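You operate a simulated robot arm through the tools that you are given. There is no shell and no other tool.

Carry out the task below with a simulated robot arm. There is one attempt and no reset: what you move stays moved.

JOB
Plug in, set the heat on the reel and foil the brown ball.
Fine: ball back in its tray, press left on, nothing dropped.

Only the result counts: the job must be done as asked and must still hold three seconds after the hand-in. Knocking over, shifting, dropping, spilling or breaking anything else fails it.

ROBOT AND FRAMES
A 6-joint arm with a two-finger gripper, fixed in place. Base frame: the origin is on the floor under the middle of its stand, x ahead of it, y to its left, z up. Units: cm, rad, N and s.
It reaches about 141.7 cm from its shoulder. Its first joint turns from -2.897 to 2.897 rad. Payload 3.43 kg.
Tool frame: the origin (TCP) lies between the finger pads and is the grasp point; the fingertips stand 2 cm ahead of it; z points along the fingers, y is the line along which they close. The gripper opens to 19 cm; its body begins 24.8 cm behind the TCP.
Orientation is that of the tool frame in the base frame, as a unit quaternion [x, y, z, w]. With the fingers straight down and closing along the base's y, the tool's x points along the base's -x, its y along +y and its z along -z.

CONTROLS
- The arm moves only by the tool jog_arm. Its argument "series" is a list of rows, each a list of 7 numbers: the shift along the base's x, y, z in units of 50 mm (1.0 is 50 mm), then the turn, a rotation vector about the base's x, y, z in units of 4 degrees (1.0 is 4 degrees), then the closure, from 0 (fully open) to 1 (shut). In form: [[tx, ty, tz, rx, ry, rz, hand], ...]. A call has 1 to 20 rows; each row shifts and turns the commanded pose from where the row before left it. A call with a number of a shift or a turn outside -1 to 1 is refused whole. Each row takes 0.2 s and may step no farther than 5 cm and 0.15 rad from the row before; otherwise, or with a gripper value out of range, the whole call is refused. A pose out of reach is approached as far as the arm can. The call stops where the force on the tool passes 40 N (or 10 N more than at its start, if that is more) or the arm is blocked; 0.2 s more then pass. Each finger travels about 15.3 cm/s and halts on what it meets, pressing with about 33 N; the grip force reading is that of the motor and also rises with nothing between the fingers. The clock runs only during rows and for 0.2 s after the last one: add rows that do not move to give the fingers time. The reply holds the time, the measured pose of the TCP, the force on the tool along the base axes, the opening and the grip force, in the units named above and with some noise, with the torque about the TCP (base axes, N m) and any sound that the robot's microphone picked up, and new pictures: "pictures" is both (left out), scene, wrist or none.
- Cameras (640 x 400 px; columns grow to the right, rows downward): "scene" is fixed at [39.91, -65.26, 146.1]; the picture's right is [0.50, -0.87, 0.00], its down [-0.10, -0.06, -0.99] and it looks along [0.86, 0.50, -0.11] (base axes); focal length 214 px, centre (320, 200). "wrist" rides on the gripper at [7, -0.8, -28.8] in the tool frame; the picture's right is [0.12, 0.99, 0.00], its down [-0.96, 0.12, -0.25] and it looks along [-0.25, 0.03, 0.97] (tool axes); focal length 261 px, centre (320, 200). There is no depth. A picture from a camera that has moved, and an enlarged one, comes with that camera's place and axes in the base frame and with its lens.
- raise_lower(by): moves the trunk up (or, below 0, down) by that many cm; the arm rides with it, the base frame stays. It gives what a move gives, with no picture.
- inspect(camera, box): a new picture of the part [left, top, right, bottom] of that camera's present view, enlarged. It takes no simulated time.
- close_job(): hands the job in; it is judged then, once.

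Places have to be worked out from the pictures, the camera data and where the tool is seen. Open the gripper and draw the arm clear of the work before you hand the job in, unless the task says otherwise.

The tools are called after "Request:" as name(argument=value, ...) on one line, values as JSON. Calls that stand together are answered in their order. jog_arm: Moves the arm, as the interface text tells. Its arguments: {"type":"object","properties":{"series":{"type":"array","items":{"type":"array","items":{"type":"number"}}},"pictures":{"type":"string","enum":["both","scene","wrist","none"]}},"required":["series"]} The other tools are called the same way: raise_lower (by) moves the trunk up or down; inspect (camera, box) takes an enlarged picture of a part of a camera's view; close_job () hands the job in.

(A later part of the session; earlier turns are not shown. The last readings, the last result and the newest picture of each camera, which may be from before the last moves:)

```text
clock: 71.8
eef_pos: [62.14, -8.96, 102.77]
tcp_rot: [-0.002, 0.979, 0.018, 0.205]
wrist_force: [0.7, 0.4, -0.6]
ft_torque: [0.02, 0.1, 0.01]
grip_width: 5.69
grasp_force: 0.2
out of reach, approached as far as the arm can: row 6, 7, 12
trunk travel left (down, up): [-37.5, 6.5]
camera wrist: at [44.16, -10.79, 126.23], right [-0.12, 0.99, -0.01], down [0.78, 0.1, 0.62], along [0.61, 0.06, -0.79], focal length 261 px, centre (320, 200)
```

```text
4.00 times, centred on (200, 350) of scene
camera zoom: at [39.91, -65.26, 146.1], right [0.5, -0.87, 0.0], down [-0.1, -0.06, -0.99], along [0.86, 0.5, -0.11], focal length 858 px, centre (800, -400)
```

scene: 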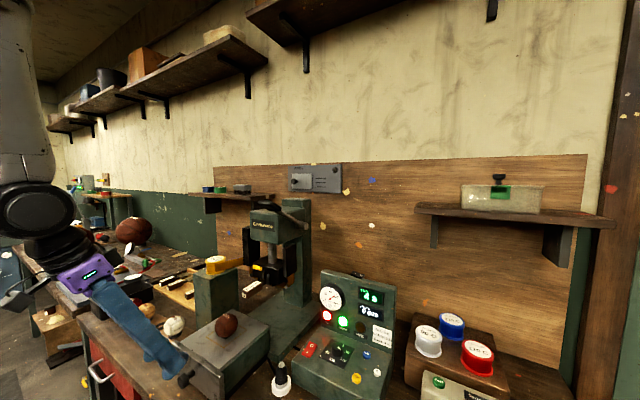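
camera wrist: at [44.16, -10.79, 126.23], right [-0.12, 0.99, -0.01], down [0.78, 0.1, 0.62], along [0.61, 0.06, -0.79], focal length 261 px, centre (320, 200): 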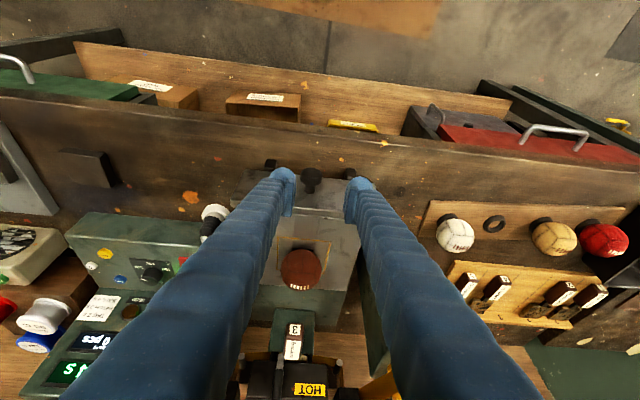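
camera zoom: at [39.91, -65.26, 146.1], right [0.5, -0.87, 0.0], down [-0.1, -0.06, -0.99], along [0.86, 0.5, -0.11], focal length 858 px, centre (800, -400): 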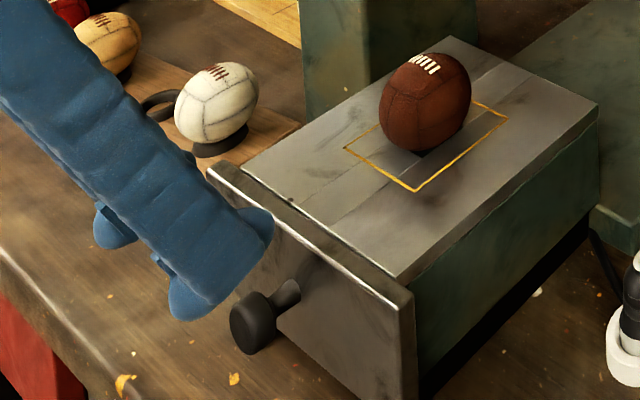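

The arm is too folded for the full pitch this close to its base. I'll raise the tool 22 cm and then lower the trunk 20 cm so the arm is less folded.

Request:
jog_arm(series=[[0, 0, 0.9, 0, 0, 0, 0.7], [0, 0, 0.9, 0, 0, 0, 0.7], [0, 0, 0.9, 0, 0, 0, 0.7], [0, 0, 0.9, 0, 0, 0, 0.7], [0, 0, 0.9, 0, 0, 0, 0.7], [0, 0, 0, 0, 0, 0, 0.7]], pictures="scene")

```text
clock: 73.4
eef_pos: [64.38, -6.56, 126.59]
tcp_rot: [0.089, 0.966, 0.064, 0.235]
wrist_force: [-0.3, 0.1, 0.1]
ft_torque: [0.02, -0.03, -0.02]
grip_width: 5.7
grasp_force: 0.0
trunk travel left (down, up): [-37.5, 6.5]
stopped in row 6: the arm was blocked; the commanded pose is now the measured one
```

scene: 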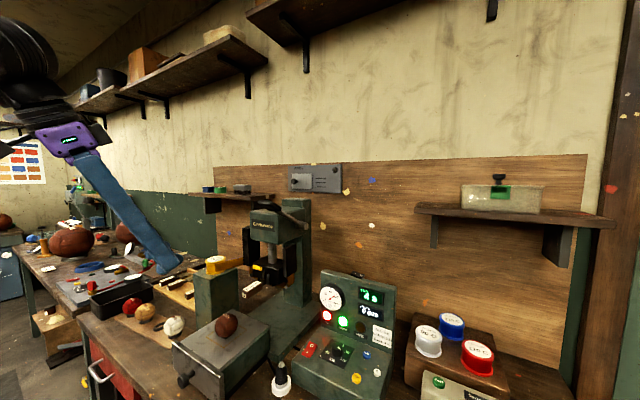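

The arm is at its fold limit here; the commanded pose was reset. There's free space under the gripper (tips at z≈124), so I'll lower the trunk 18 cm now.

Request:
raise_lower(by=-18)

```text
clock: 75.4
eef_pos: [64.5, -6.45, 108.56]
tcp_rot: [0.089, 0.966, 0.064, 0.234]
wrist_force: [0.2, 0.2, 0.5]
ft_torque: [-0.01, 0.0, -0.02]
grip_width: 5.68
grasp_force: 0.1
trunk travel left (down, up): [-19.5, 24.5]
```

Trunk is down; now I'll straighten the small yaw/roll error (about (-9.7°,-2.8°,+8°)) and shift to the pre-grasp position behind the knob.

Request:
jog_arm(series=[[0, 0, 0, -0.81, -0.23, 0.66, 0.7], [0, -0.2, 0, -0.81, -0.23, 0.66, 0.7], [0, -0.2, 0, -0.81, -0.23, 0.67, 0.7], [-0.25, -0.26, -0.3, 0, 0, 0, 0.7], [-0.25, 0, -0.6, 0, 0, 0, 0.7], [0, 0, -0.6, 0, 0, 0, 0.7], [0, 0, 0, 0, 0, 0, 0.7]])

Request:
inspect(camera="wrist", box=[240, 130, 400, 250])

Request:
inspect(camera="scene", box=[140, 300, 260, 400])

```text
clock: 77.0
eef_pos: [62.04, -9.99, 101.11]
tcp_rot: [-0.005, 0.966, 0.0, 0.259]
wrist_force: [0.9, -1.1, 0.9]
ft_torque: [0.12, 0.05, 0.04]
grip_width: 5.69
grasp_force: 0.0
trunk travel left (down, up): [-19.5, 24.5]
camera wrist: at [41.54, -10.82, 122.45], right [-0.11, 0.99, -0.06], down [0.71, 0.12, 0.7], along [0.7, 0.03, -0.72], focal length 261 px, centre (320, 200)
```

scene: 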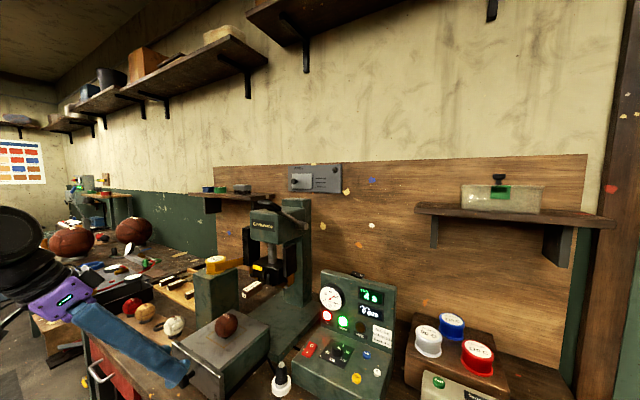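
wrist: 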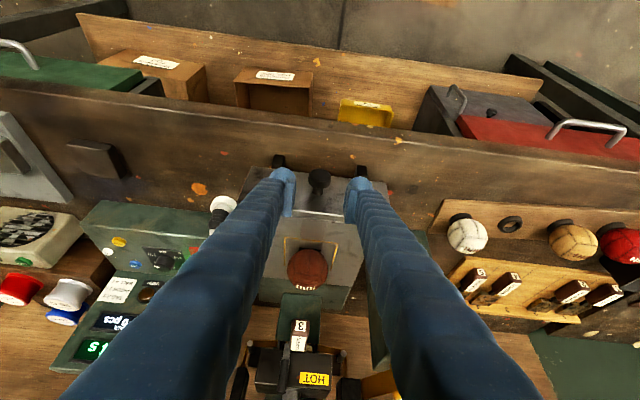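

```text
3.33 times, centred on (320, 190) of wrist
camera zoom: at [41.54, -10.82, 122.45], right [-0.11, 0.99, -0.06], down [0.71, 0.12, 0.7], along [0.7, 0.03, -0.72], focal length 869 px, centre (320, 233)
```

zoom: 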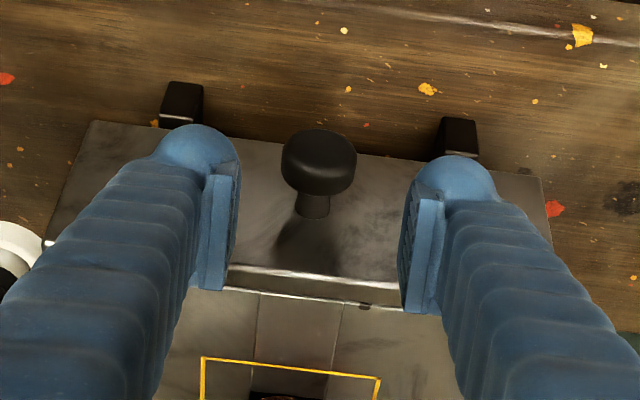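

```text
4.00 times, centred on (200, 350) of scene
camera zoom: at [39.91, -65.26, 146.1], right [0.5, -0.87, 0.0], down [-0.1, -0.06, -0.99], along [0.86, 0.5, -0.11], focal length 858 px, centre (800, -400)
```

zoom: 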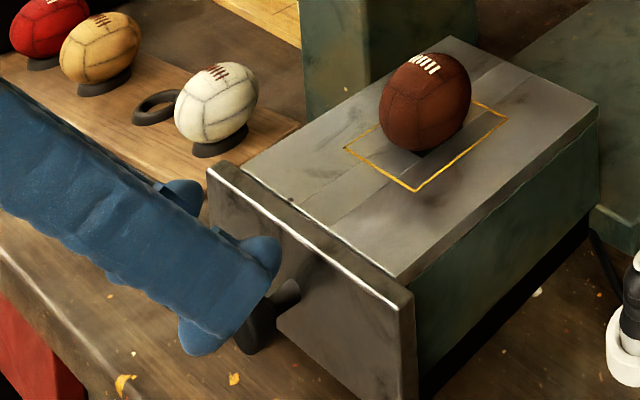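

Knob is centred between the fingers laterally. Moving in along the tool direction by (+3.15, 0, -7.1) to surround the knob head.

Request:
jog_arm(series=[[0.2, 0, -0.45, 0, 0, 0, 0.7], [0.2, 0, -0.45, 0, 0, 0, 0.7], [0.2, 0, -0.4, 0, 0, 0, 0.7], [0.03, 0, -0.1, 0, 0, 0, 0.7], [0, 0, 0, 0, 0, 0, 0.7]])

Request:
inspect(camera="wrist", box=[240, 130, 400, 250])

Request:
inspect(camera="scene", box=[140, 300, 260, 400])

```text
clock: 78.2
eef_pos: [65.2, -9.93, 94.11]
tcp_rot: [-0.001, 0.966, -0.001, 0.259]
wrist_force: [0.3, 0.2, -0.6]
ft_torque: [-0.02, -0.02, -0.03]
grip_width: 5.69
grasp_force: 0.1
trunk travel left (down, up): [-19.5, 24.5]
camera wrist: at [44.7, -10.7, 115.47], right [-0.1, 0.99, -0.06], down [0.71, 0.12, 0.7], along [0.7, 0.03, -0.72], focal length 261 px, centre (320, 200)
```

scene: 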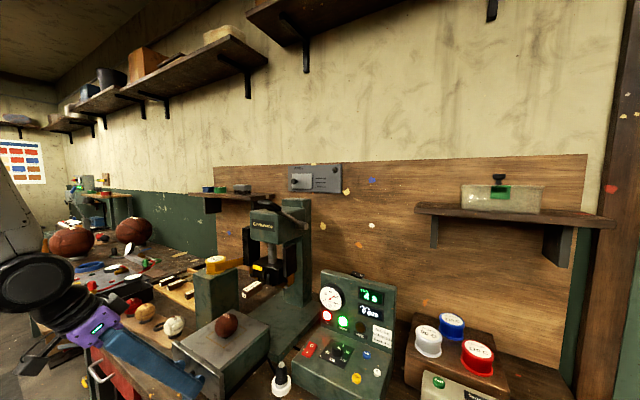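
wrist: 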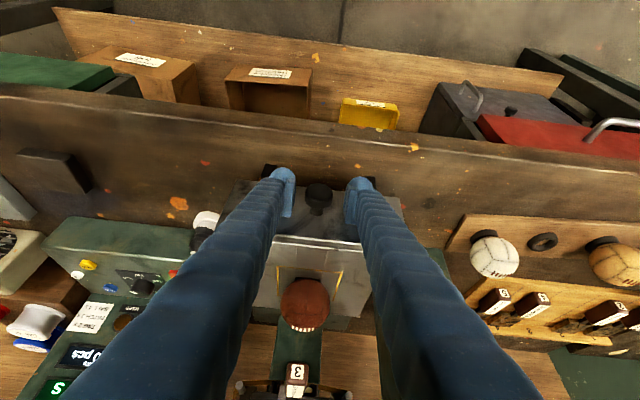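

```text
3.33 times, centred on (320, 190) of wrist
camera zoom: at [44.7, -10.7, 115.47], right [-0.1, 0.99, -0.06], down [0.71, 0.12, 0.7], along [0.7, 0.03, -0.72], focal length 869 px, centre (320, 233)
```

zoom: 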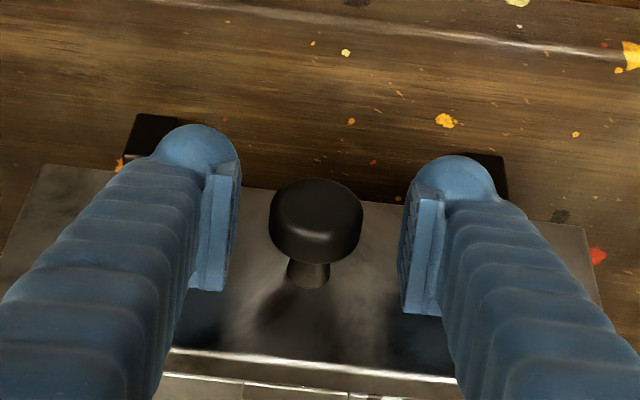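

```text
4.00 times, centred on (200, 350) of scene
camera zoom: at [39.91, -65.26, 146.1], right [0.5, -0.87, 0.0], down [-0.1, -0.06, -0.99], along [0.86, 0.5, -0.11], focal length 858 px, centre (800, -400)
```

zoom: 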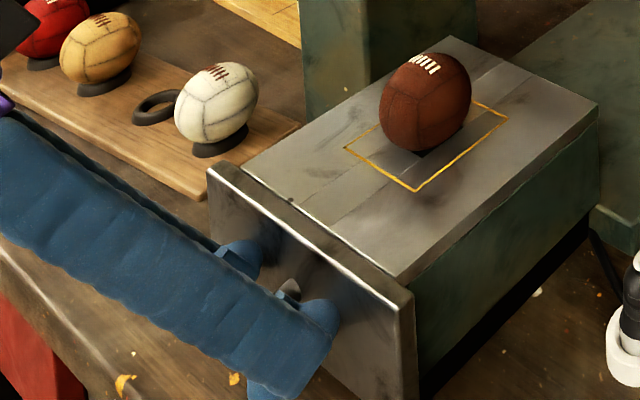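

The knob head is exactly at the TCP. I'll close on it and push +x a first 3 cm gently.

Request:
jog_arm(series=[[0, 0, 0, 0, 0, 0, 0.8], [0, 0, 0, 0, 0, 0, 1], [0, 0, 0, 0, 0, 0, 1], [0, 0, 0, 0, 0, 0, 1], [0.1, 0, 0, 0, 0, 0, 1], [0.15, 0, 0, 0, 0, 0, 1], [0.15, 0, 0, 0, 0, 0, 1], [0.1, 0, 0, 0, 0, 0, 1], [0.1, 0, 0, 0, 0, 0, 1], [0, 0, 0, 0, 0, 0, 1]])

Request:
inspect(camera="scene", box=[140, 280, 300, 400])

```text
clock: 80.4
eef_pos: [68.2, -10.08, 94.14]
tcp_rot: [0.001, 0.966, 0.001, 0.26]
wrist_force: [0.3, -26.8, 5.2]
ft_torque: [-0.16, 0.0, -0.04]
grip_width: 2.98
grasp_force: 44.9
trunk travel left (down, up): [-19.5, 24.5]
camera wrist: at [47.64, -10.87, 115.44], right [-0.1, 0.99, -0.06], down [0.71, 0.11, 0.7], along [0.7, 0.03, -0.71], focal length 261 px, centre (320, 200)
```

scene: 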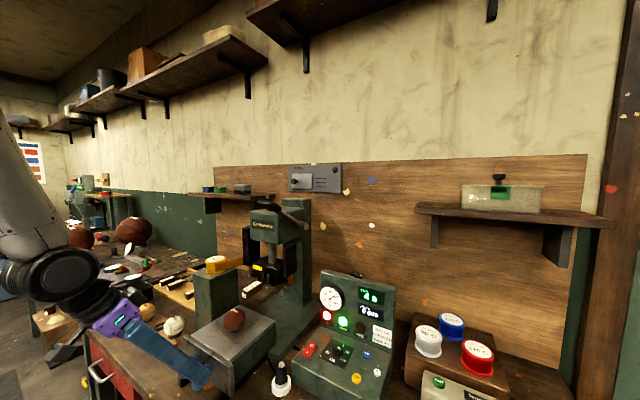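
wrist: 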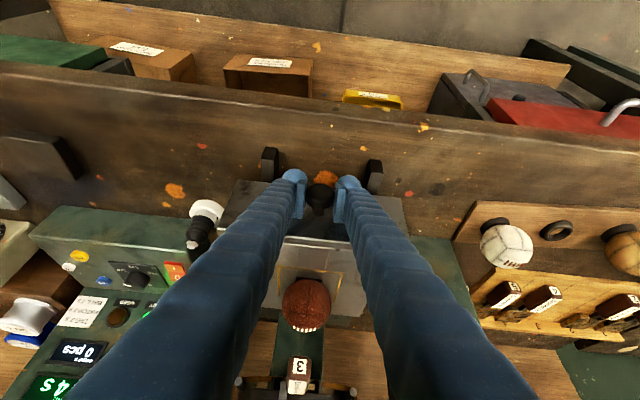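

```text
3.33 times, centred on (220, 340) of scene
camera zoom: at [39.91, -65.26, 146.1], right [0.5, -0.87, 0.0], down [-0.1, -0.06, -0.99], along [0.86, 0.5, -0.11], focal length 715 px, centre (653, -267)
```

zoom: 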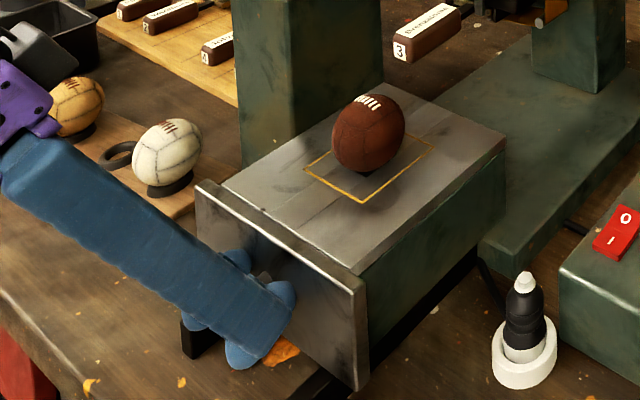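

The slide glides freely with the ball in place. I'll relieve the small sideways load (-0.15 cm in y) and keep pushing 14 cm more.

Request:
jog_arm(series=[[0, -0.03, 0, 0, 0, 0, 1], [0.2, 0, 0, 0, 0, 0, 1], [0.3, 0, 0, 0, 0, 0, 1], [0.3, 0, 0, 0, 0, 0, 1], [0.3, 0, 0, 0, 0, 0, 1], [0.3, 0, 0, 0, 0, 0, 1], [0.3, 0, 0, 0, 0, 0, 1], [0.3, 0, 0, 0, 0, 0, 1], [0.3, 0, 0, 0, 0, 0, 1], [0.3, 0, 0, 0, 0, 0, 1], [0.2, 0, 0, 0, 0, 0, 1], [0, 0, 0, 0, 0, 0, 1]])

Request:
inspect(camera="scene", box=[180, 220, 340, 400])

```text
clock: 83.0
eef_pos: [82.2, -9.93, 94.05]
tcp_rot: [0.0, 0.965, 0.0, 0.261]
wrist_force: [1.7, -10.4, 7.0]
ft_torque: [-0.04, -0.33, -0.02]
grip_width: 2.97
grasp_force: 45.2
trunk travel left (down, up): [-19.5, 24.5]
camera wrist: at [61.69, -10.88, 115.39], right [-0.1, 0.99, -0.06], down [0.71, 0.11, 0.7], along [0.7, 0.03, -0.71], focal length 261 px, centre (320, 200)
```

scene: 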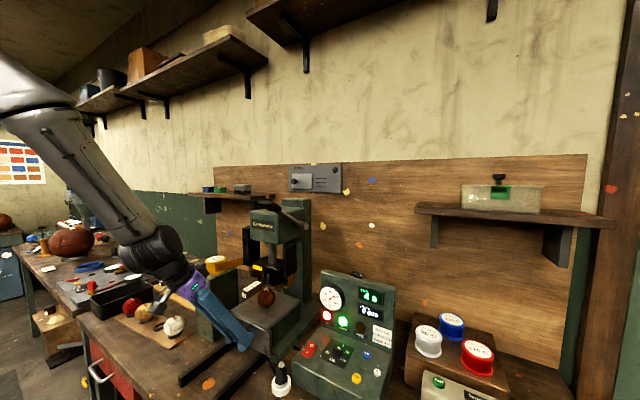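
wrist: 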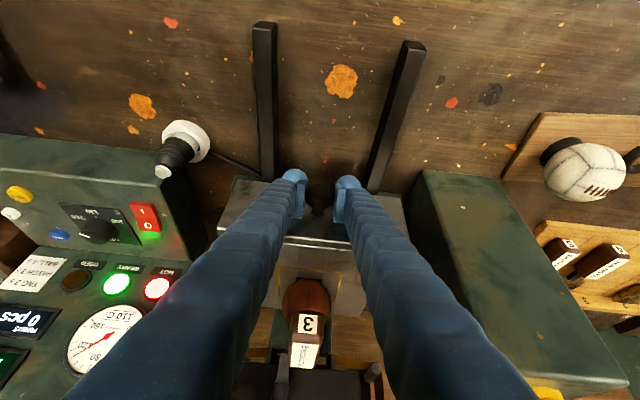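

```text
2.22 times, centred on (260, 310) of scene
camera zoom: at [39.91, -65.26, 146.1], right [0.5, -0.87, 0.0], down [-0.1, -0.06, -0.99], along [0.86, 0.5, -0.11], focal length 477 px, centre (453, -44)
```

zoom: 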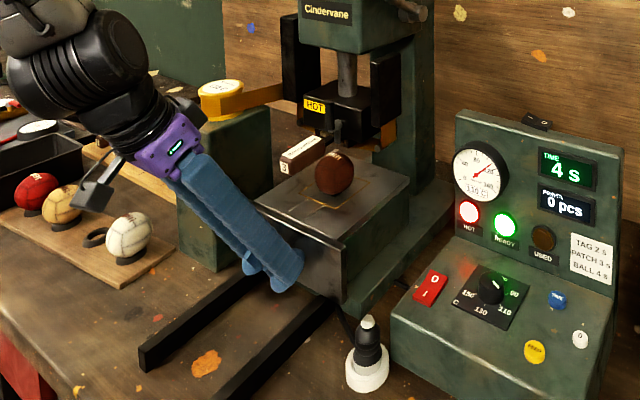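

The ball has passed under the die handle cleanly. I'll push on in 0.5 cm steps until the end stop.

Request:
jog_arm(series=[[0.1, 0, 0, 0, 0, 0, 1], [0.1, 0, 0, 0, 0, 0, 1], [0.1, 0, 0, 0, 0, 0, 1], [0.1, 0, 0, 0, 0, 0, 1], [0.1, 0, 0, 0, 0, 0, 1], [0.1, 0, 0, 0, 0, 0, 1], [0.1, 0, 0, 0, 0, 0, 1]])

Request:
inspect(camera="scene", box=[210, 220, 340, 380])

```text
clock: 84.6
eef_pos: [85.04, -10.0, 94.18]
tcp_rot: [-0.001, 0.966, 0.001, 0.258]
wrist_force: [-21.5, 0.2, 20.3]
ft_torque: [-0.26, 0.25, -0.04]
grip_width: 2.93
grasp_force: 45.3
trunk travel left (down, up): [-19.5, 24.5]
stopped in row 7: the force on the tool passed its limit at 45 N (the readings are from after the stop); the commanded pose is now the measured one
camera wrist: at [64.54, -10.84, 115.47], right [-0.1, 0.99, -0.06], down [0.71, 0.12, 0.69], along [0.7, 0.03, -0.72], focal length 261 px, centre (320, 200)
```

scene: 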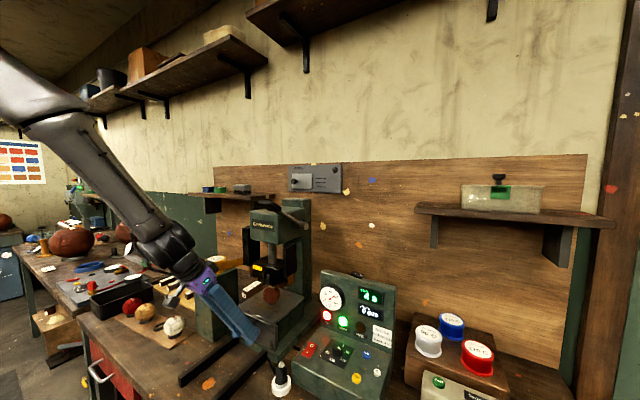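
wrist: 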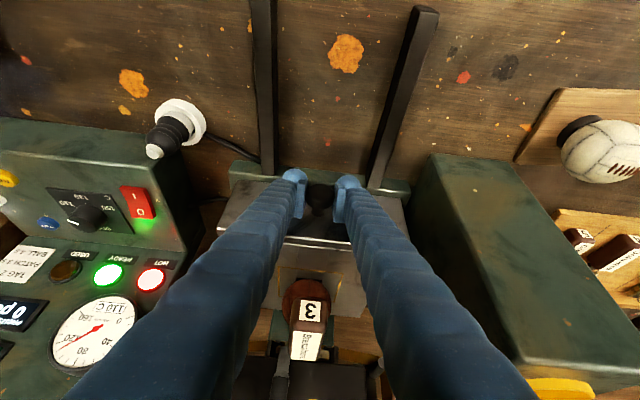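

```text
2.50 times, centred on (275, 300) of scene
camera zoom: at [39.91, -65.26, 146.1], right [0.5, -0.87, 0.0], down [-0.1, -0.06, -0.99], along [0.86, 0.5, -0.11], focal length 536 px, centre (432, -50)
```

zoom: 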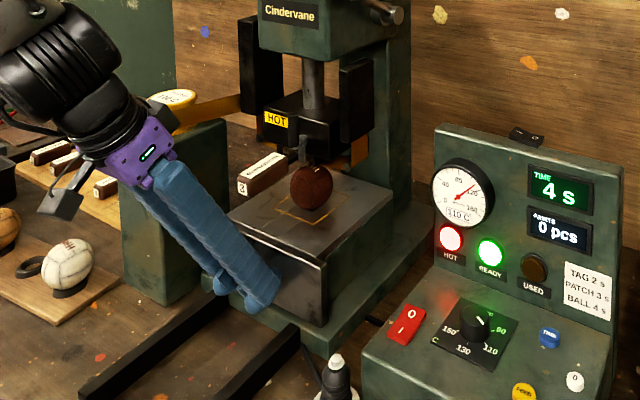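

The slide hit its end stop after ~20 cm of travel, ball under the ram. I'll open the fingers and back off along the tool axis.

Request:
jog_arm(series=[[0, 0, 0, 0, 0, 0, 0.85], [0, 0, 0, 0, 0, 0, 0.7], [0, 0, 0, 0, 0, 0, 0.7], [-0.2, 0, 0.35, 0, 0, 0, 0.7], [-0.4, 0, 0.69, 0, 0, 0, 0.7], [-0.4, 0, 0.69, 0, 0, 0, 0.7], [-0.3, 0, 0.8, 0, 0, 0, 0.7], [0, 0, 0, 0, 0, 0, 0.7]])

Request:
inspect(camera="scene", box=[210, 190, 330, 360])

Request:
inspect(camera="wrist", box=[220, 130, 420, 400])

```text
clock: 86.4
eef_pos: [78.78, -9.86, 106.35]
tcp_rot: [0.0, 0.967, 0.0, 0.256]
wrist_force: [-0.1, 1.2, 0.2]
ft_torque: [0.02, 0.0, 0.01]
grip_width: 5.7
grasp_force: 0.0
trunk travel left (down, up): [-19.5, 24.5]
camera wrist: at [58.44, -10.71, 127.79], right [-0.1, 0.99, -0.06], down [0.71, 0.11, 0.69], along [0.69, 0.03, -0.72], focal length 261 px, centre (320, 200)
```

scene: 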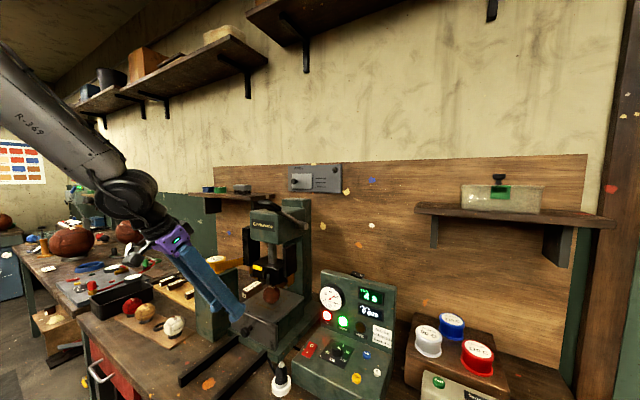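
wrist: 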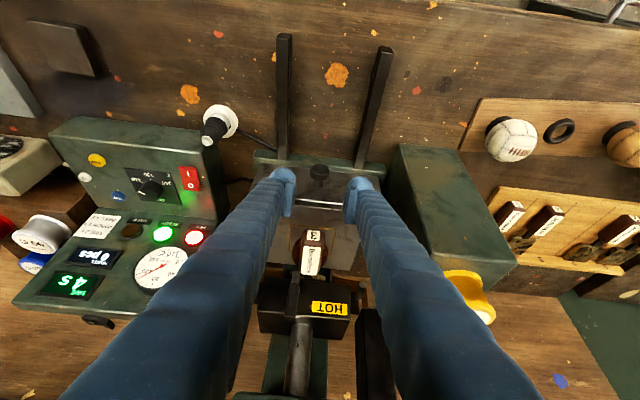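

```text
2.35 times, centred on (270, 275) of scene
camera zoom: at [39.91, -65.26, 146.1], right [0.5, -0.87, 0.0], down [-0.1, -0.06, -0.99], along [0.86, 0.5, -0.11], focal length 505 px, centre (438, 24)
```

zoom: 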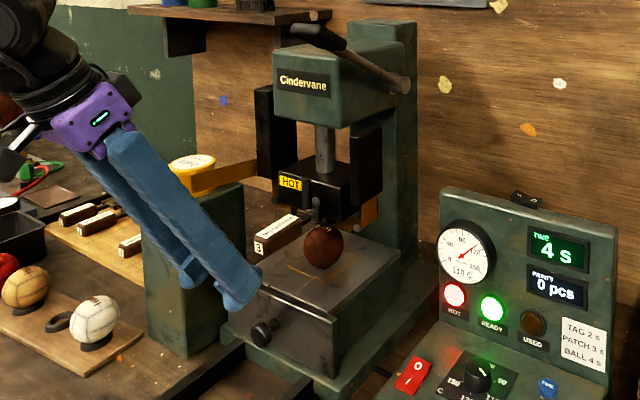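

```text
1.48 times, centred on (320, 265) of wrist
camera zoom: at [58.44, -10.71, 127.79], right [-0.1, 0.99, -0.06], down [0.71, 0.11, 0.69], along [0.69, 0.03, -0.72], focal length 386 px, centre (320, 104)
```

zoom: 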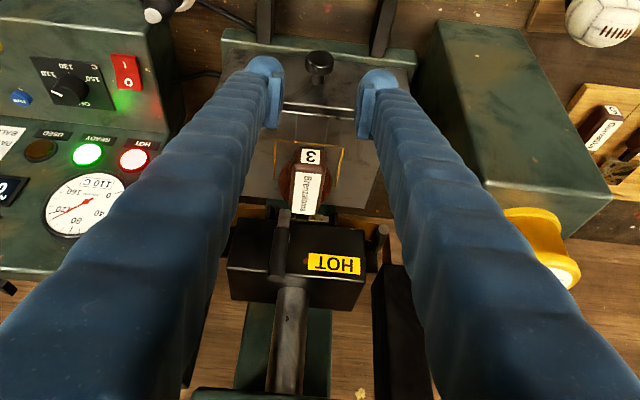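

The ball is under the ram. Now the lever: I'll zoom in on its shape to work out the grip bar's exact position and swing plane.

Request:
inspect(camera="scene", box=[235, 185, 325, 265])

Request:
inspect(camera="scene", box=[250, 190, 315, 235])

Request:
inspect(camera="scene", box=[240, 240, 310, 310])

```text
5.00 times, centred on (280, 225) of scene
camera zoom: at [39.91, -65.26, 146.1], right [0.5, -0.87, 0.0], down [-0.1, -0.06, -0.99], along [0.86, 0.5, -0.11], focal length 1072 px, centre (520, 75)
```

zoom: 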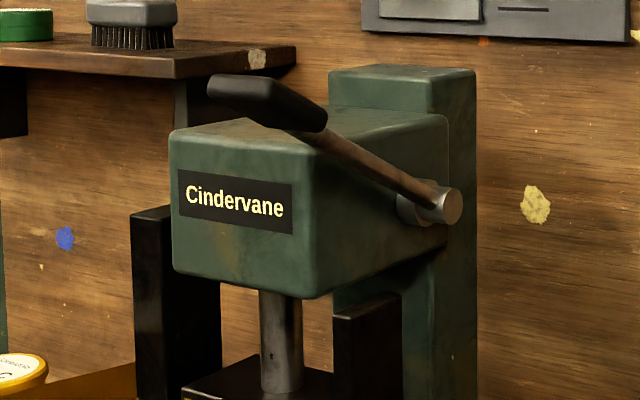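

```text
8.89 times, centred on (282, 212) of scene
camera zoom: at [39.91, -65.26, 146.1], right [0.5, -0.87, 0.0], down [-0.1, -0.06, -0.99], along [0.86, 0.5, -0.11], focal length 1906 px, centre (653, 89)
```

zoom: 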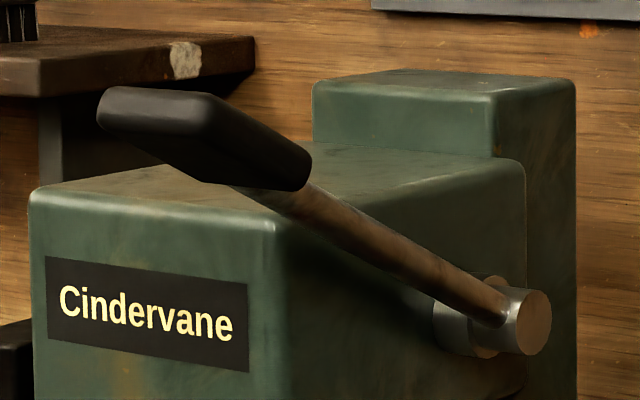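

```text
5.71 times, centred on (275, 275) of scene
camera zoom: at [39.91, -65.26, 146.1], right [0.5, -0.87, 0.0], down [-0.1, -0.06, -0.99], along [0.86, 0.5, -0.11], focal length 1226 px, centre (577, -229)
```

zoom: 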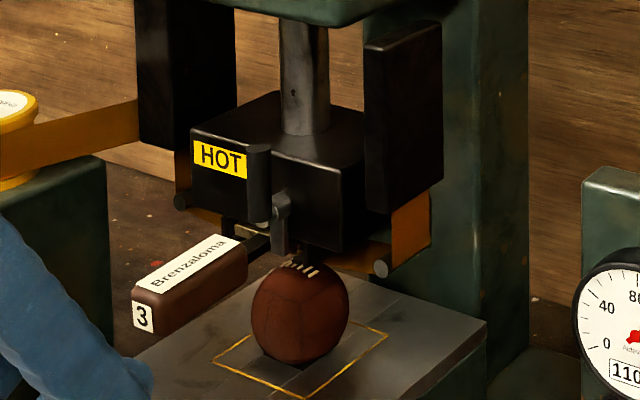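

The lever has a crossbar along y at about x=88, y∈[-23,-14.8], z≈137, on a rod (at y≈-21) from a pivot near (105,127.5). I'll grip the bar left of the rod with the fingers closing along x and swing it down along its arc. First rise away from the slide and level the tool.

Request:
jog_arm(series=[[-0.17, -0.1, 0.84, 0, 0, 0, 0.6], [-0.17, -0.1, 0.84, 0, 0, 0, 0.6], [-0.17, -0.1, 0.84, 0, 0, 0, 0.6], [-0.17, -0.1, 0.84, 0, 0, 0, 0.6], [-0.17, -0.1, 0.84, 0, 0, 0, 0.6], [-0.17, -0.1, 0.84, 0, 0, 0, 0.6], [-0.17, -0.1, 0.84, 0, 0, 0, 0.6], [-0.17, -0.1, 0.84, 0, 0, 0, 0.6], [0, 0, 0.4, 0, 1, 0, 0.6], [0, 0, 0.4, 0, 1, 0, 0.6], [0, 0, 0.4, 0, 1, 0, 0.6], [0, 0, 0.4, 0, 1, 0, 0.6], [0, 0, 0, 0, 1, 0, 0.6], [0, 0, 0, 0, 1, 0, 0.6], [0, 0, 0, 0, 1, 0, 0.6], [0, 0, 0, 0, 0.45, 0, 0.6]], pictures="scene")

Request:
jog_arm(series=[[0, 0, 0, 0, 0, -1, 0.6], [0, 0, 0, 0, 0, -1, 0.6], [0, 0, 0, 0, 0, -1, 0.6], [0, 0, 0, 0, 0, -1, 0.6], [0, 0, 0, 0, 0, -1, 0.6], [0, 0, 0, 0, 0, -1, 0.6], [0, 0, 0, 0, 0, -1, 0.6], [0, 0, 0, 0, 0, -1, 0.6], [0, 0, 0, 0, 0, -1, 0.6], [0, 0, 0, 0, 0, -1, 0.6], [0, 0, 0, 0, 0, -1, 0.6], [0, 0, 0, 0, 0, -1, 0.6], [0, 0, 0, 0, 0, -1, 0.6], [0, 0, 0, 0, 0, -1, 0.6], [0, 0, 0, 0, 0, -1, 0.6], [0, 0, 0, 0, 0, -1, 0.6], [0, 0, 0, 0, 0, -1, 0.6], [0, 0, 0, 0, 0, -1, 0.6], [0, 0, 0, 0, 0, -1, 0.6], [0, 0, 0, 0, 0, -1, 0.6]])

```text
clock: 89.8
eef_pos: [71.95, -14.15, 148.04]
tcp_rot: [0.0, 1.0, 0.001, -0.001]
wrist_force: [-0.5, -0.2, -0.2]
ft_torque: [0.0, 0.0, 0.02]
grip_width: 7.57
grasp_force: 0.1
trunk travel left (down, up): [-19.5, 24.5]
```

scene: 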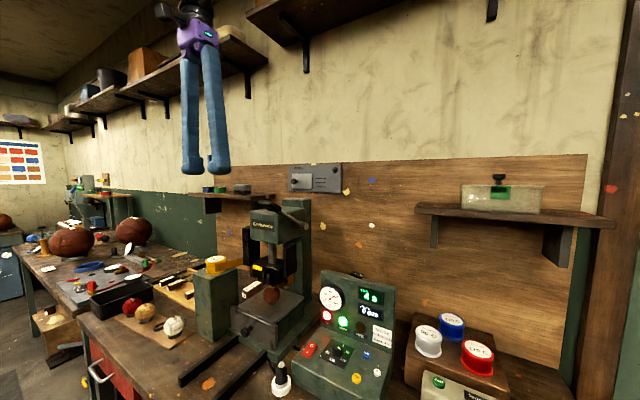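

```text
clock: 94.0
eef_pos: [72.12, -13.97, 148.07]
tcp_rot: [0.643, 0.766, 0.0, -0.001]
wrist_force: [0.1, -0.5, -0.2]
ft_torque: [0.0, 0.0, 0.03]
grip_width: 7.59
grasp_force: 0.1
trunk travel left (down, up): [-19.5, 24.5]
camera wrist: at [69.98, -7.2, 176.79], right [0.96, 0.29, 0.0], down [0.28, -0.93, 0.25], along [0.07, -0.24, -0.97], focal length 261 px, centre (320, 200)
```

scene: 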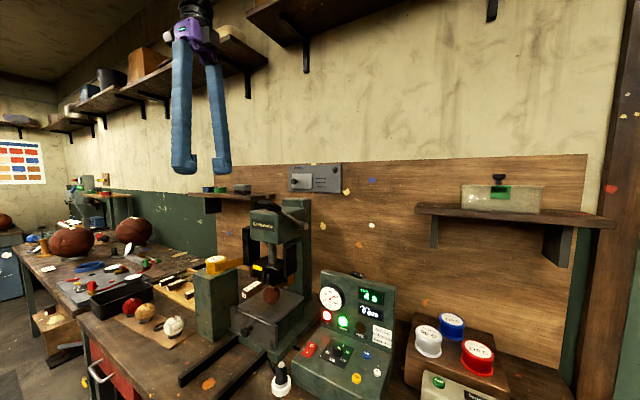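
wrist: 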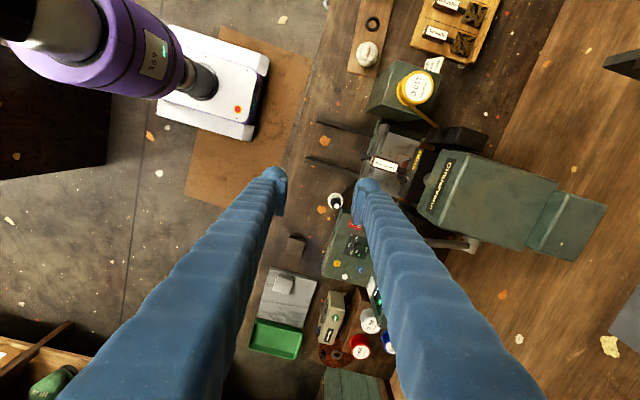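

Finishing the last 10° of yaw and moving above the crossbar at a safe height to align.

Request:
jog_arm(series=[[0.3, -0.1, 0, 0, 0, -1, 0.7], [0.3, -0.1, 0, 0, 0, -1, 0.7], [0.5, -0.1, 0, 0, 0, -0.5, 0.72], [0.7, -0.1, 0.1, 0, 0, 0, 0.72], [0.7, -0.15, 0.1, 0, 0, 0, 0.72], [0.6, -0.15, 0, 0, 0, 0, 0.72], [0, 0, 0, 0, 0, 0, 0.72]])

Request:
inspect(camera="wrist", box=[220, 110, 420, 270])

Request:
inspect(camera="scene", box=[220, 120, 340, 260])

```text
clock: 95.6
eef_pos: [80.11, -16.06, 142.09]
tcp_rot: [0.707, 0.707, 0.001, 0.003]
wrist_force: [-0.4, -1.5, -0.3]
ft_torque: [0.01, 0.0, 0.02]
grip_width: 5.31
grasp_force: 0.0
out of reach, approached as far as the arm can: row 2, 3, 4, 5, 6
trunk travel left (down, up): [-19.5, 24.5]
camera wrist: at [79.04, -8.97, 170.87], right [0.99, 0.12, 0.0], down [0.11, -0.96, 0.25], along [0.03, -0.25, -0.97], focal length 261 px, centre (320, 200)
```

scene: 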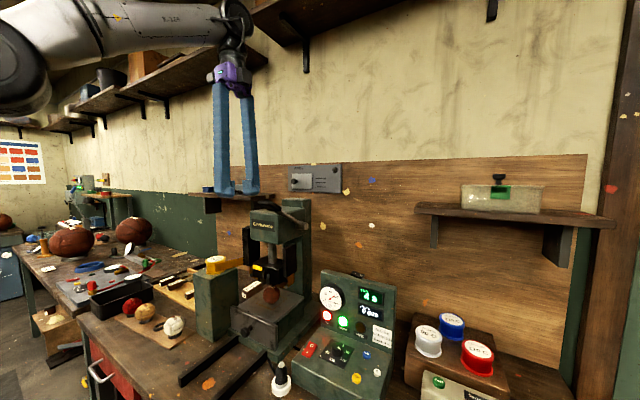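
wrist: 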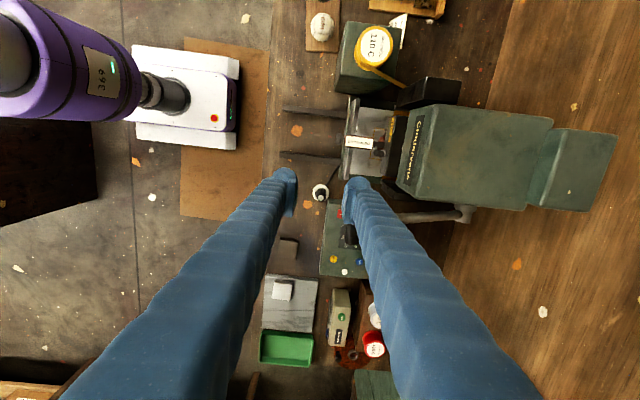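

```text
2.50 times, centred on (320, 190) of wrist
camera zoom: at [79.04, -8.97, 170.87], right [0.99, 0.12, 0.0], down [0.11, -0.96, 0.25], along [0.03, -0.25, -0.97], focal length 652 px, centre (320, 225)
```

zoom: 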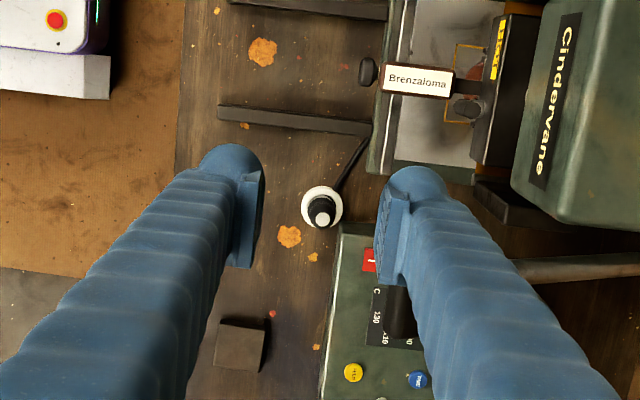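

```text
2.86 times, centred on (280, 190) of scene
camera zoom: at [39.91, -65.26, 146.1], right [0.5, -0.87, 0.0], down [-0.1, -0.06, -0.99], along [0.86, 0.5, -0.11], focal length 613 px, centre (434, 229)
```

zoom: 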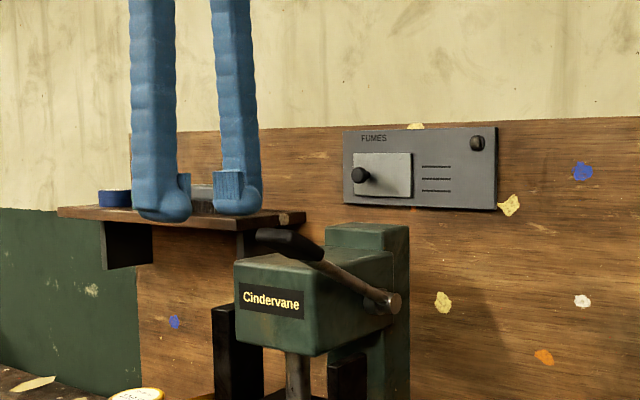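

With the trunk lowered, this high vertical pose is out of reach. I'll raise the trunk 16 cm (space above is clear) and continue.

Request:
raise_lower(by=16)

```text
clock: 97.4
eef_pos: [80.04, -16.12, 157.99]
tcp_rot: [0.707, 0.707, 0.001, 0.003]
wrist_force: [-0.5, -0.7, -1.0]
ft_torque: [-0.02, 0.01, 0.0]
grip_width: 5.3
grasp_force: 0.1
trunk travel left (down, up): [-35.5, 8.5]
```

Now a small test step to see where the commanded pose is after the trunk move.

Request:
jog_arm(series=[[0, 0, -0.2, 0, 0, 0, 0.72], [0, 0, 0, 0, 0, 0, 0.72]], pictures="wrist")

Request:
inspect(camera="wrist", box=[250, 130, 450, 270])

```text
clock: 98.0
eef_pos: [80.01, -16.04, 157.02]
tcp_rot: [0.708, 0.707, 0.0, 0.003]
wrist_force: [-0.8, -0.1, 0.0]
ft_torque: [0.01, 0.07, 0.01]
grip_width: 5.3
grasp_force: 0.1
trunk travel left (down, up): [-35.5, 8.5]
camera wrist: at [79.18, -9.01, 185.75], right [0.99, 0.12, 0.0], down [0.11, -0.96, 0.25], along [0.03, -0.25, -0.97], focal length 261 px, centre (320, 200)
```

wrist: 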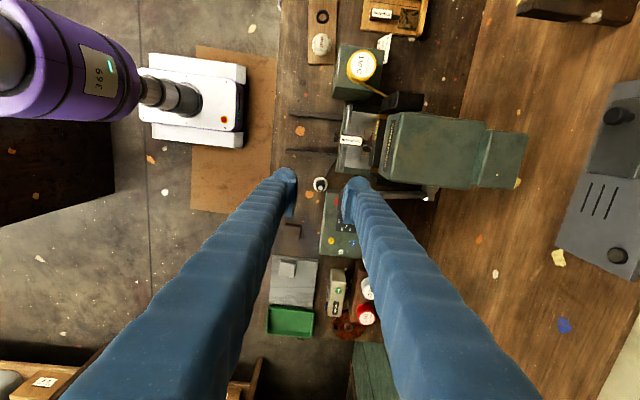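

```text
2.86 times, centred on (350, 200) of wrist
camera zoom: at [79.18, -9.01, 185.75], right [0.99, 0.12, 0.0], down [0.11, -0.96, 0.25], along [0.03, -0.25, -0.97], focal length 745 px, centre (234, 200)
```

zoom: 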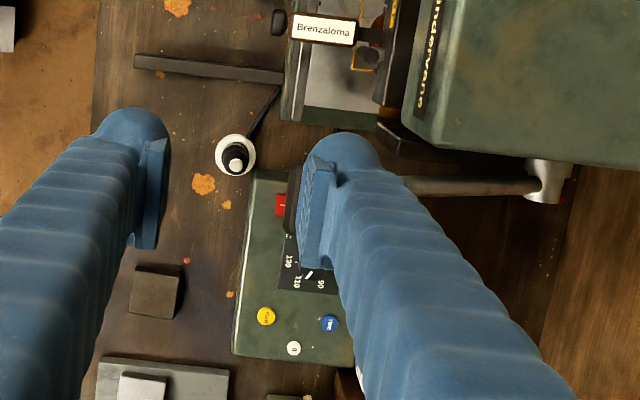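

The commanded pose follows the measured one. The bar is hidden behind the right finger; I'll shift +x about 7 cm so it appears between the fingers.

Request:
jog_arm(series=[[0.5, -0.1, 0, 0, 0, 0, 0.6], [0.5, -0.1, 0, 0, 0, 0, 0.55], [0.4, -0.1, -0.2, 0, 0, 0, 0.55], [0, 0, 0, 0, 0, 0, 0.55]], pictures="wrist")

Request:
inspect(camera="wrist", box=[230, 120, 430, 270])

```text
clock: 99.0
eef_pos: [83.33, -16.71, 154.27]
tcp_rot: [0.707, 0.707, 0.001, 0.004]
wrist_force: [-0.4, 0.0, 0.1]
ft_torque: [0.01, -0.13, -0.01]
grip_width: 8.52
grasp_force: 0.0
out of reach, approached as far as the arm can: row 1, 2, 3
trunk travel left (down, up): [-35.5, 8.5]
camera wrist: at [82.21, -9.71, 183.02], right [0.99, 0.12, 0.01], down [0.11, -0.96, 0.25], along [0.04, -0.25, -0.97], focal length 261 px, centre (320, 200)
```

wrist: 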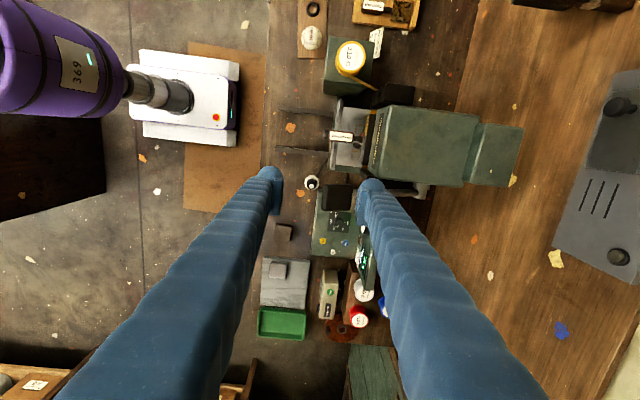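

```text
2.67 times, centred on (330, 195) of wrist
camera zoom: at [82.21, -9.71, 183.02], right [0.99, 0.12, 0.01], down [0.11, -0.96, 0.25], along [0.04, -0.25, -0.97], focal length 695 px, centre (293, 213)
```

zoom: 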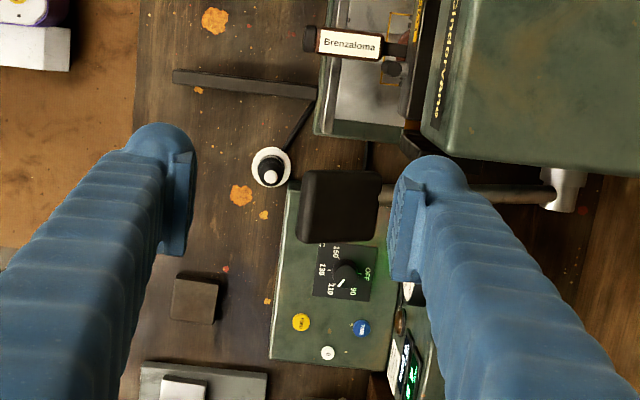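

The grip is a paddle about x∈[84.3,89.5], y∈[-23.1,-18], z≈137. Pushing down on its top with closed fingertips, following the arc, is simplest; I'll turn the yaw back to 0, staying clear at this height.

Request:
jog_arm(series=[[-0.1, -0.03, 0, 0, 0, 1, 0.7], [-0.1, -0.03, 0, 0, 0, 1, 0.8], [-0.1, -0.03, 0, 0, 0, 1, 0.9], [-0.1, -0.03, 0, 0, 0, 1, 1], [-0.1, -0.03, 0, 0, 0, 1, 1], [-0.1, -0.03, 0, 0, 0, 1, 1], [-0.1, -0.03, 0, 0, 0, 1, 1], [-0.1, -0.03, 0, 0, 0, 1, 1], [-0.1, -0.03, 0, 0, 0, 1, 1], [-0.1, -0.03, 0, 0, 0, 1, 1], [0, -0.03, 0, 0, 0, 1, 1], [0, -0.03, 0, 0, 0, 1, 1], [0, 0, 0, 0, 0, 1, 1], [0, 0, 0, 0, 0, 1, 1], [0, 0, 0, 0, 0, 1, 1], [0, 0, 0, 0, 0, 1, 1], [0, 0, 0, 0, 0, 1, 1], [0, 0, 0, 0, 0, 1, 1], [0, 0, 0, 0, 0, 1, 1], [0, 0, 0, 0, 0, 1, 1]], pictures="none")

Request:
jog_arm(series=[[0, 0, 0, 0, 0, 1, 1], [0, 0, 0, 0, 0, 1, 1], [0, 0, 0, 0, 0, 0.5, 1], [0, 0, 0, 0, -1, 0, 1], [0, 0, 0, 0, -1, 0, 1], [0, 0, 0, 0, -1, 0, 1], [0, 0, 0, 0, -1, 0, 1], [0, 0, 0, 0, -1, 0, 1], [0, 0, 0, 0, -1, 0, 1], [0, 0, 0, 0, -1, 0, 1], [0, 0, 0, 0, -0.5, 0, 1], [0, 0, 0, 0, 0, 0, 1]])

```text
clock: 103.2
eef_pos: [78.25, -18.56, 154.24]
tcp_rot: [0.087, 0.996, 0.003, 0.0]
wrist_force: [-0.2, 0.1, -0.2]
ft_torque: [-0.02, 0.0, 0.02]
grip_width: 0.01
grasp_force: 33.4
trunk travel left (down, up): [-35.5, 8.5]
```

```text
clock: 105.8
eef_pos: [78.14, -18.43, 154.34]
tcp_rot: [-0.001, 0.966, 0.002, 0.26]
wrist_force: [-0.1, -0.1, 0.5]
ft_torque: [-0.03, -0.02, 0.04]
grip_width: 0.0
grasp_force: 32.9
trunk travel left (down, up): [-35.5, 8.5]
camera wrist: at [57.77, -19.55, 175.64], right [-0.11, 0.99, -0.05], down [0.71, 0.11, 0.7], along [0.7, 0.03, -0.72], focal length 261 px, centre (320, 200)
```

scene: 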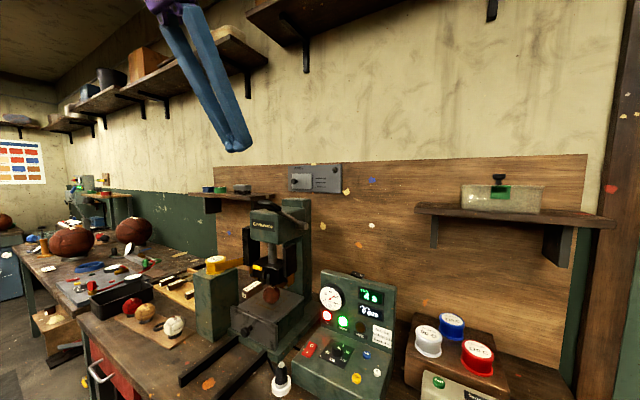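
wrist: 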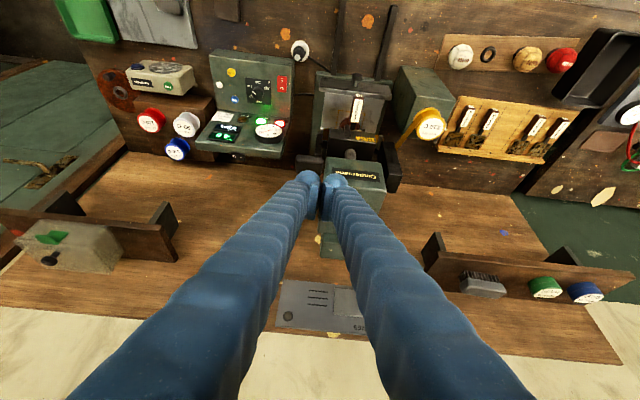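

Request:
inspect(camera="wrist", box=[260, 90, 410, 230])

```text
2.86 times, centred on (335, 160) of wrist
camera zoom: at [57.77, -19.55, 175.64], right [-0.11, 0.99, -0.05], down [0.71, 0.11, 0.7], along [0.7, 0.03, -0.72], focal length 745 px, centre (277, 314)
```

zoom: 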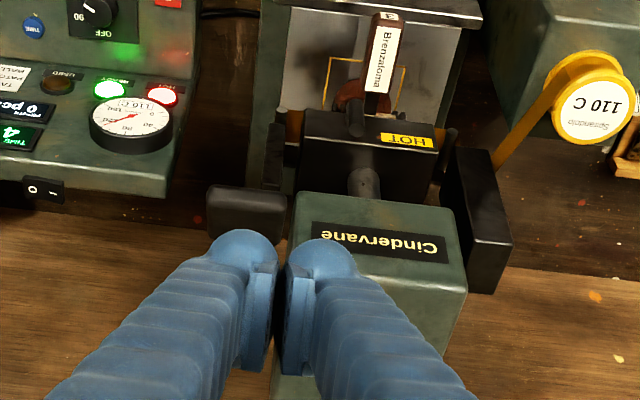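

The paddle's near edge is at x≈84.5, y from -23.3 to -18.4. I'll move the closed fingertips above it (TCP ≈ (87.5,-20.8)), then lower gently to contact.

Request:
jog_arm(series=[[0.6, -0.16, -0.4, 0, 0, 0, 1], [0.6, -0.16, -0.4, 0, 0, 0, 1], [0.6, -0.16, -0.4, 0, 0, 0, 1], [0.08, 0, -0.3, 0, 0, 0, 1], [0, 0, -0.2, 0, 0, 0, 1], [0, 0, 0, 0, 0, 0, 1]])

Request:
inspect(camera="scene", box=[220, 150, 330, 260])

Request:
inspect(camera="wrist", box=[260, 110, 400, 220])

```text
clock: 107.2
eef_pos: [87.67, -21.03, 145.91]
tcp_rot: [0.0, 0.966, 0.003, 0.259]
wrist_force: [-1.4, -0.1, -0.6]
ft_torque: [-0.01, -0.04, 0.04]
grip_width: 0.03
grasp_force: 32.9
trunk travel left (down, up): [-35.5, 8.5]
camera wrist: at [67.11, -22.05, 167.21], right [-0.11, 0.99, -0.05], down [0.71, 0.11, 0.7], along [0.7, 0.04, -0.71], focal length 261 px, centre (320, 200)
```

scene: 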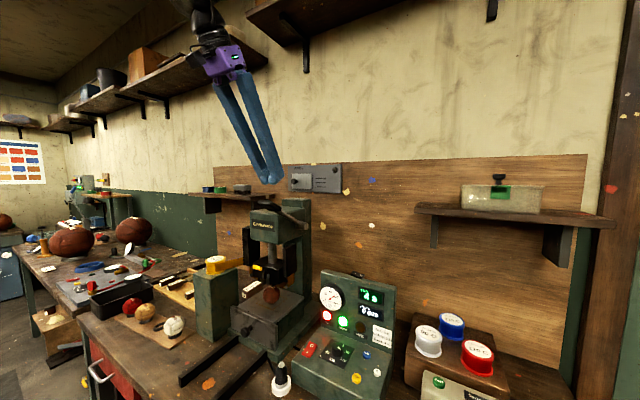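
wrist: 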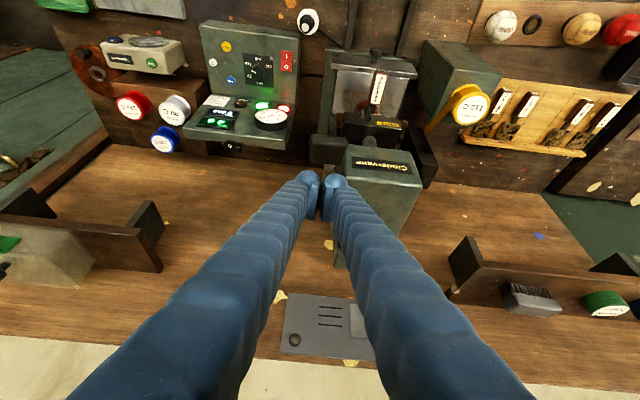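

```text
3.64 times, centred on (275, 205) of scene
camera zoom: at [39.91, -65.26, 146.1], right [0.5, -0.87, 0.0], down [-0.1, -0.06, -0.99], along [0.86, 0.5, -0.11], focal length 780 px, centre (484, 182)
```

zoom: 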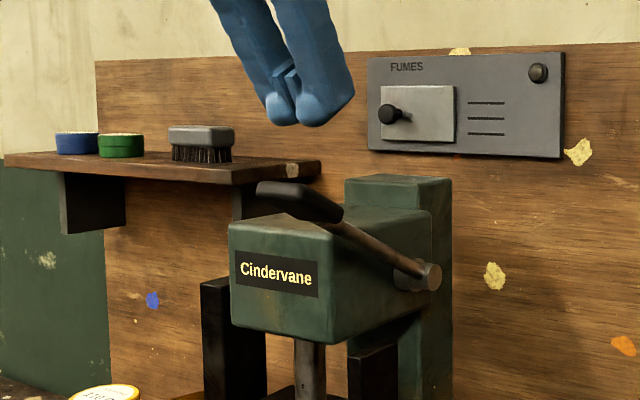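

```text
3.64 times, centred on (330, 165) of wrist
camera zoom: at [67.11, -22.05, 167.21], right [-0.11, 0.99, -0.05], down [0.71, 0.11, 0.7], along [0.7, 0.04, -0.71], focal length 948 px, centre (284, 327)
```

zoom: 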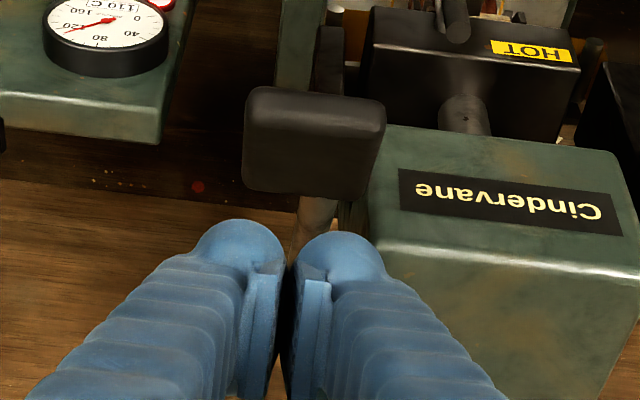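

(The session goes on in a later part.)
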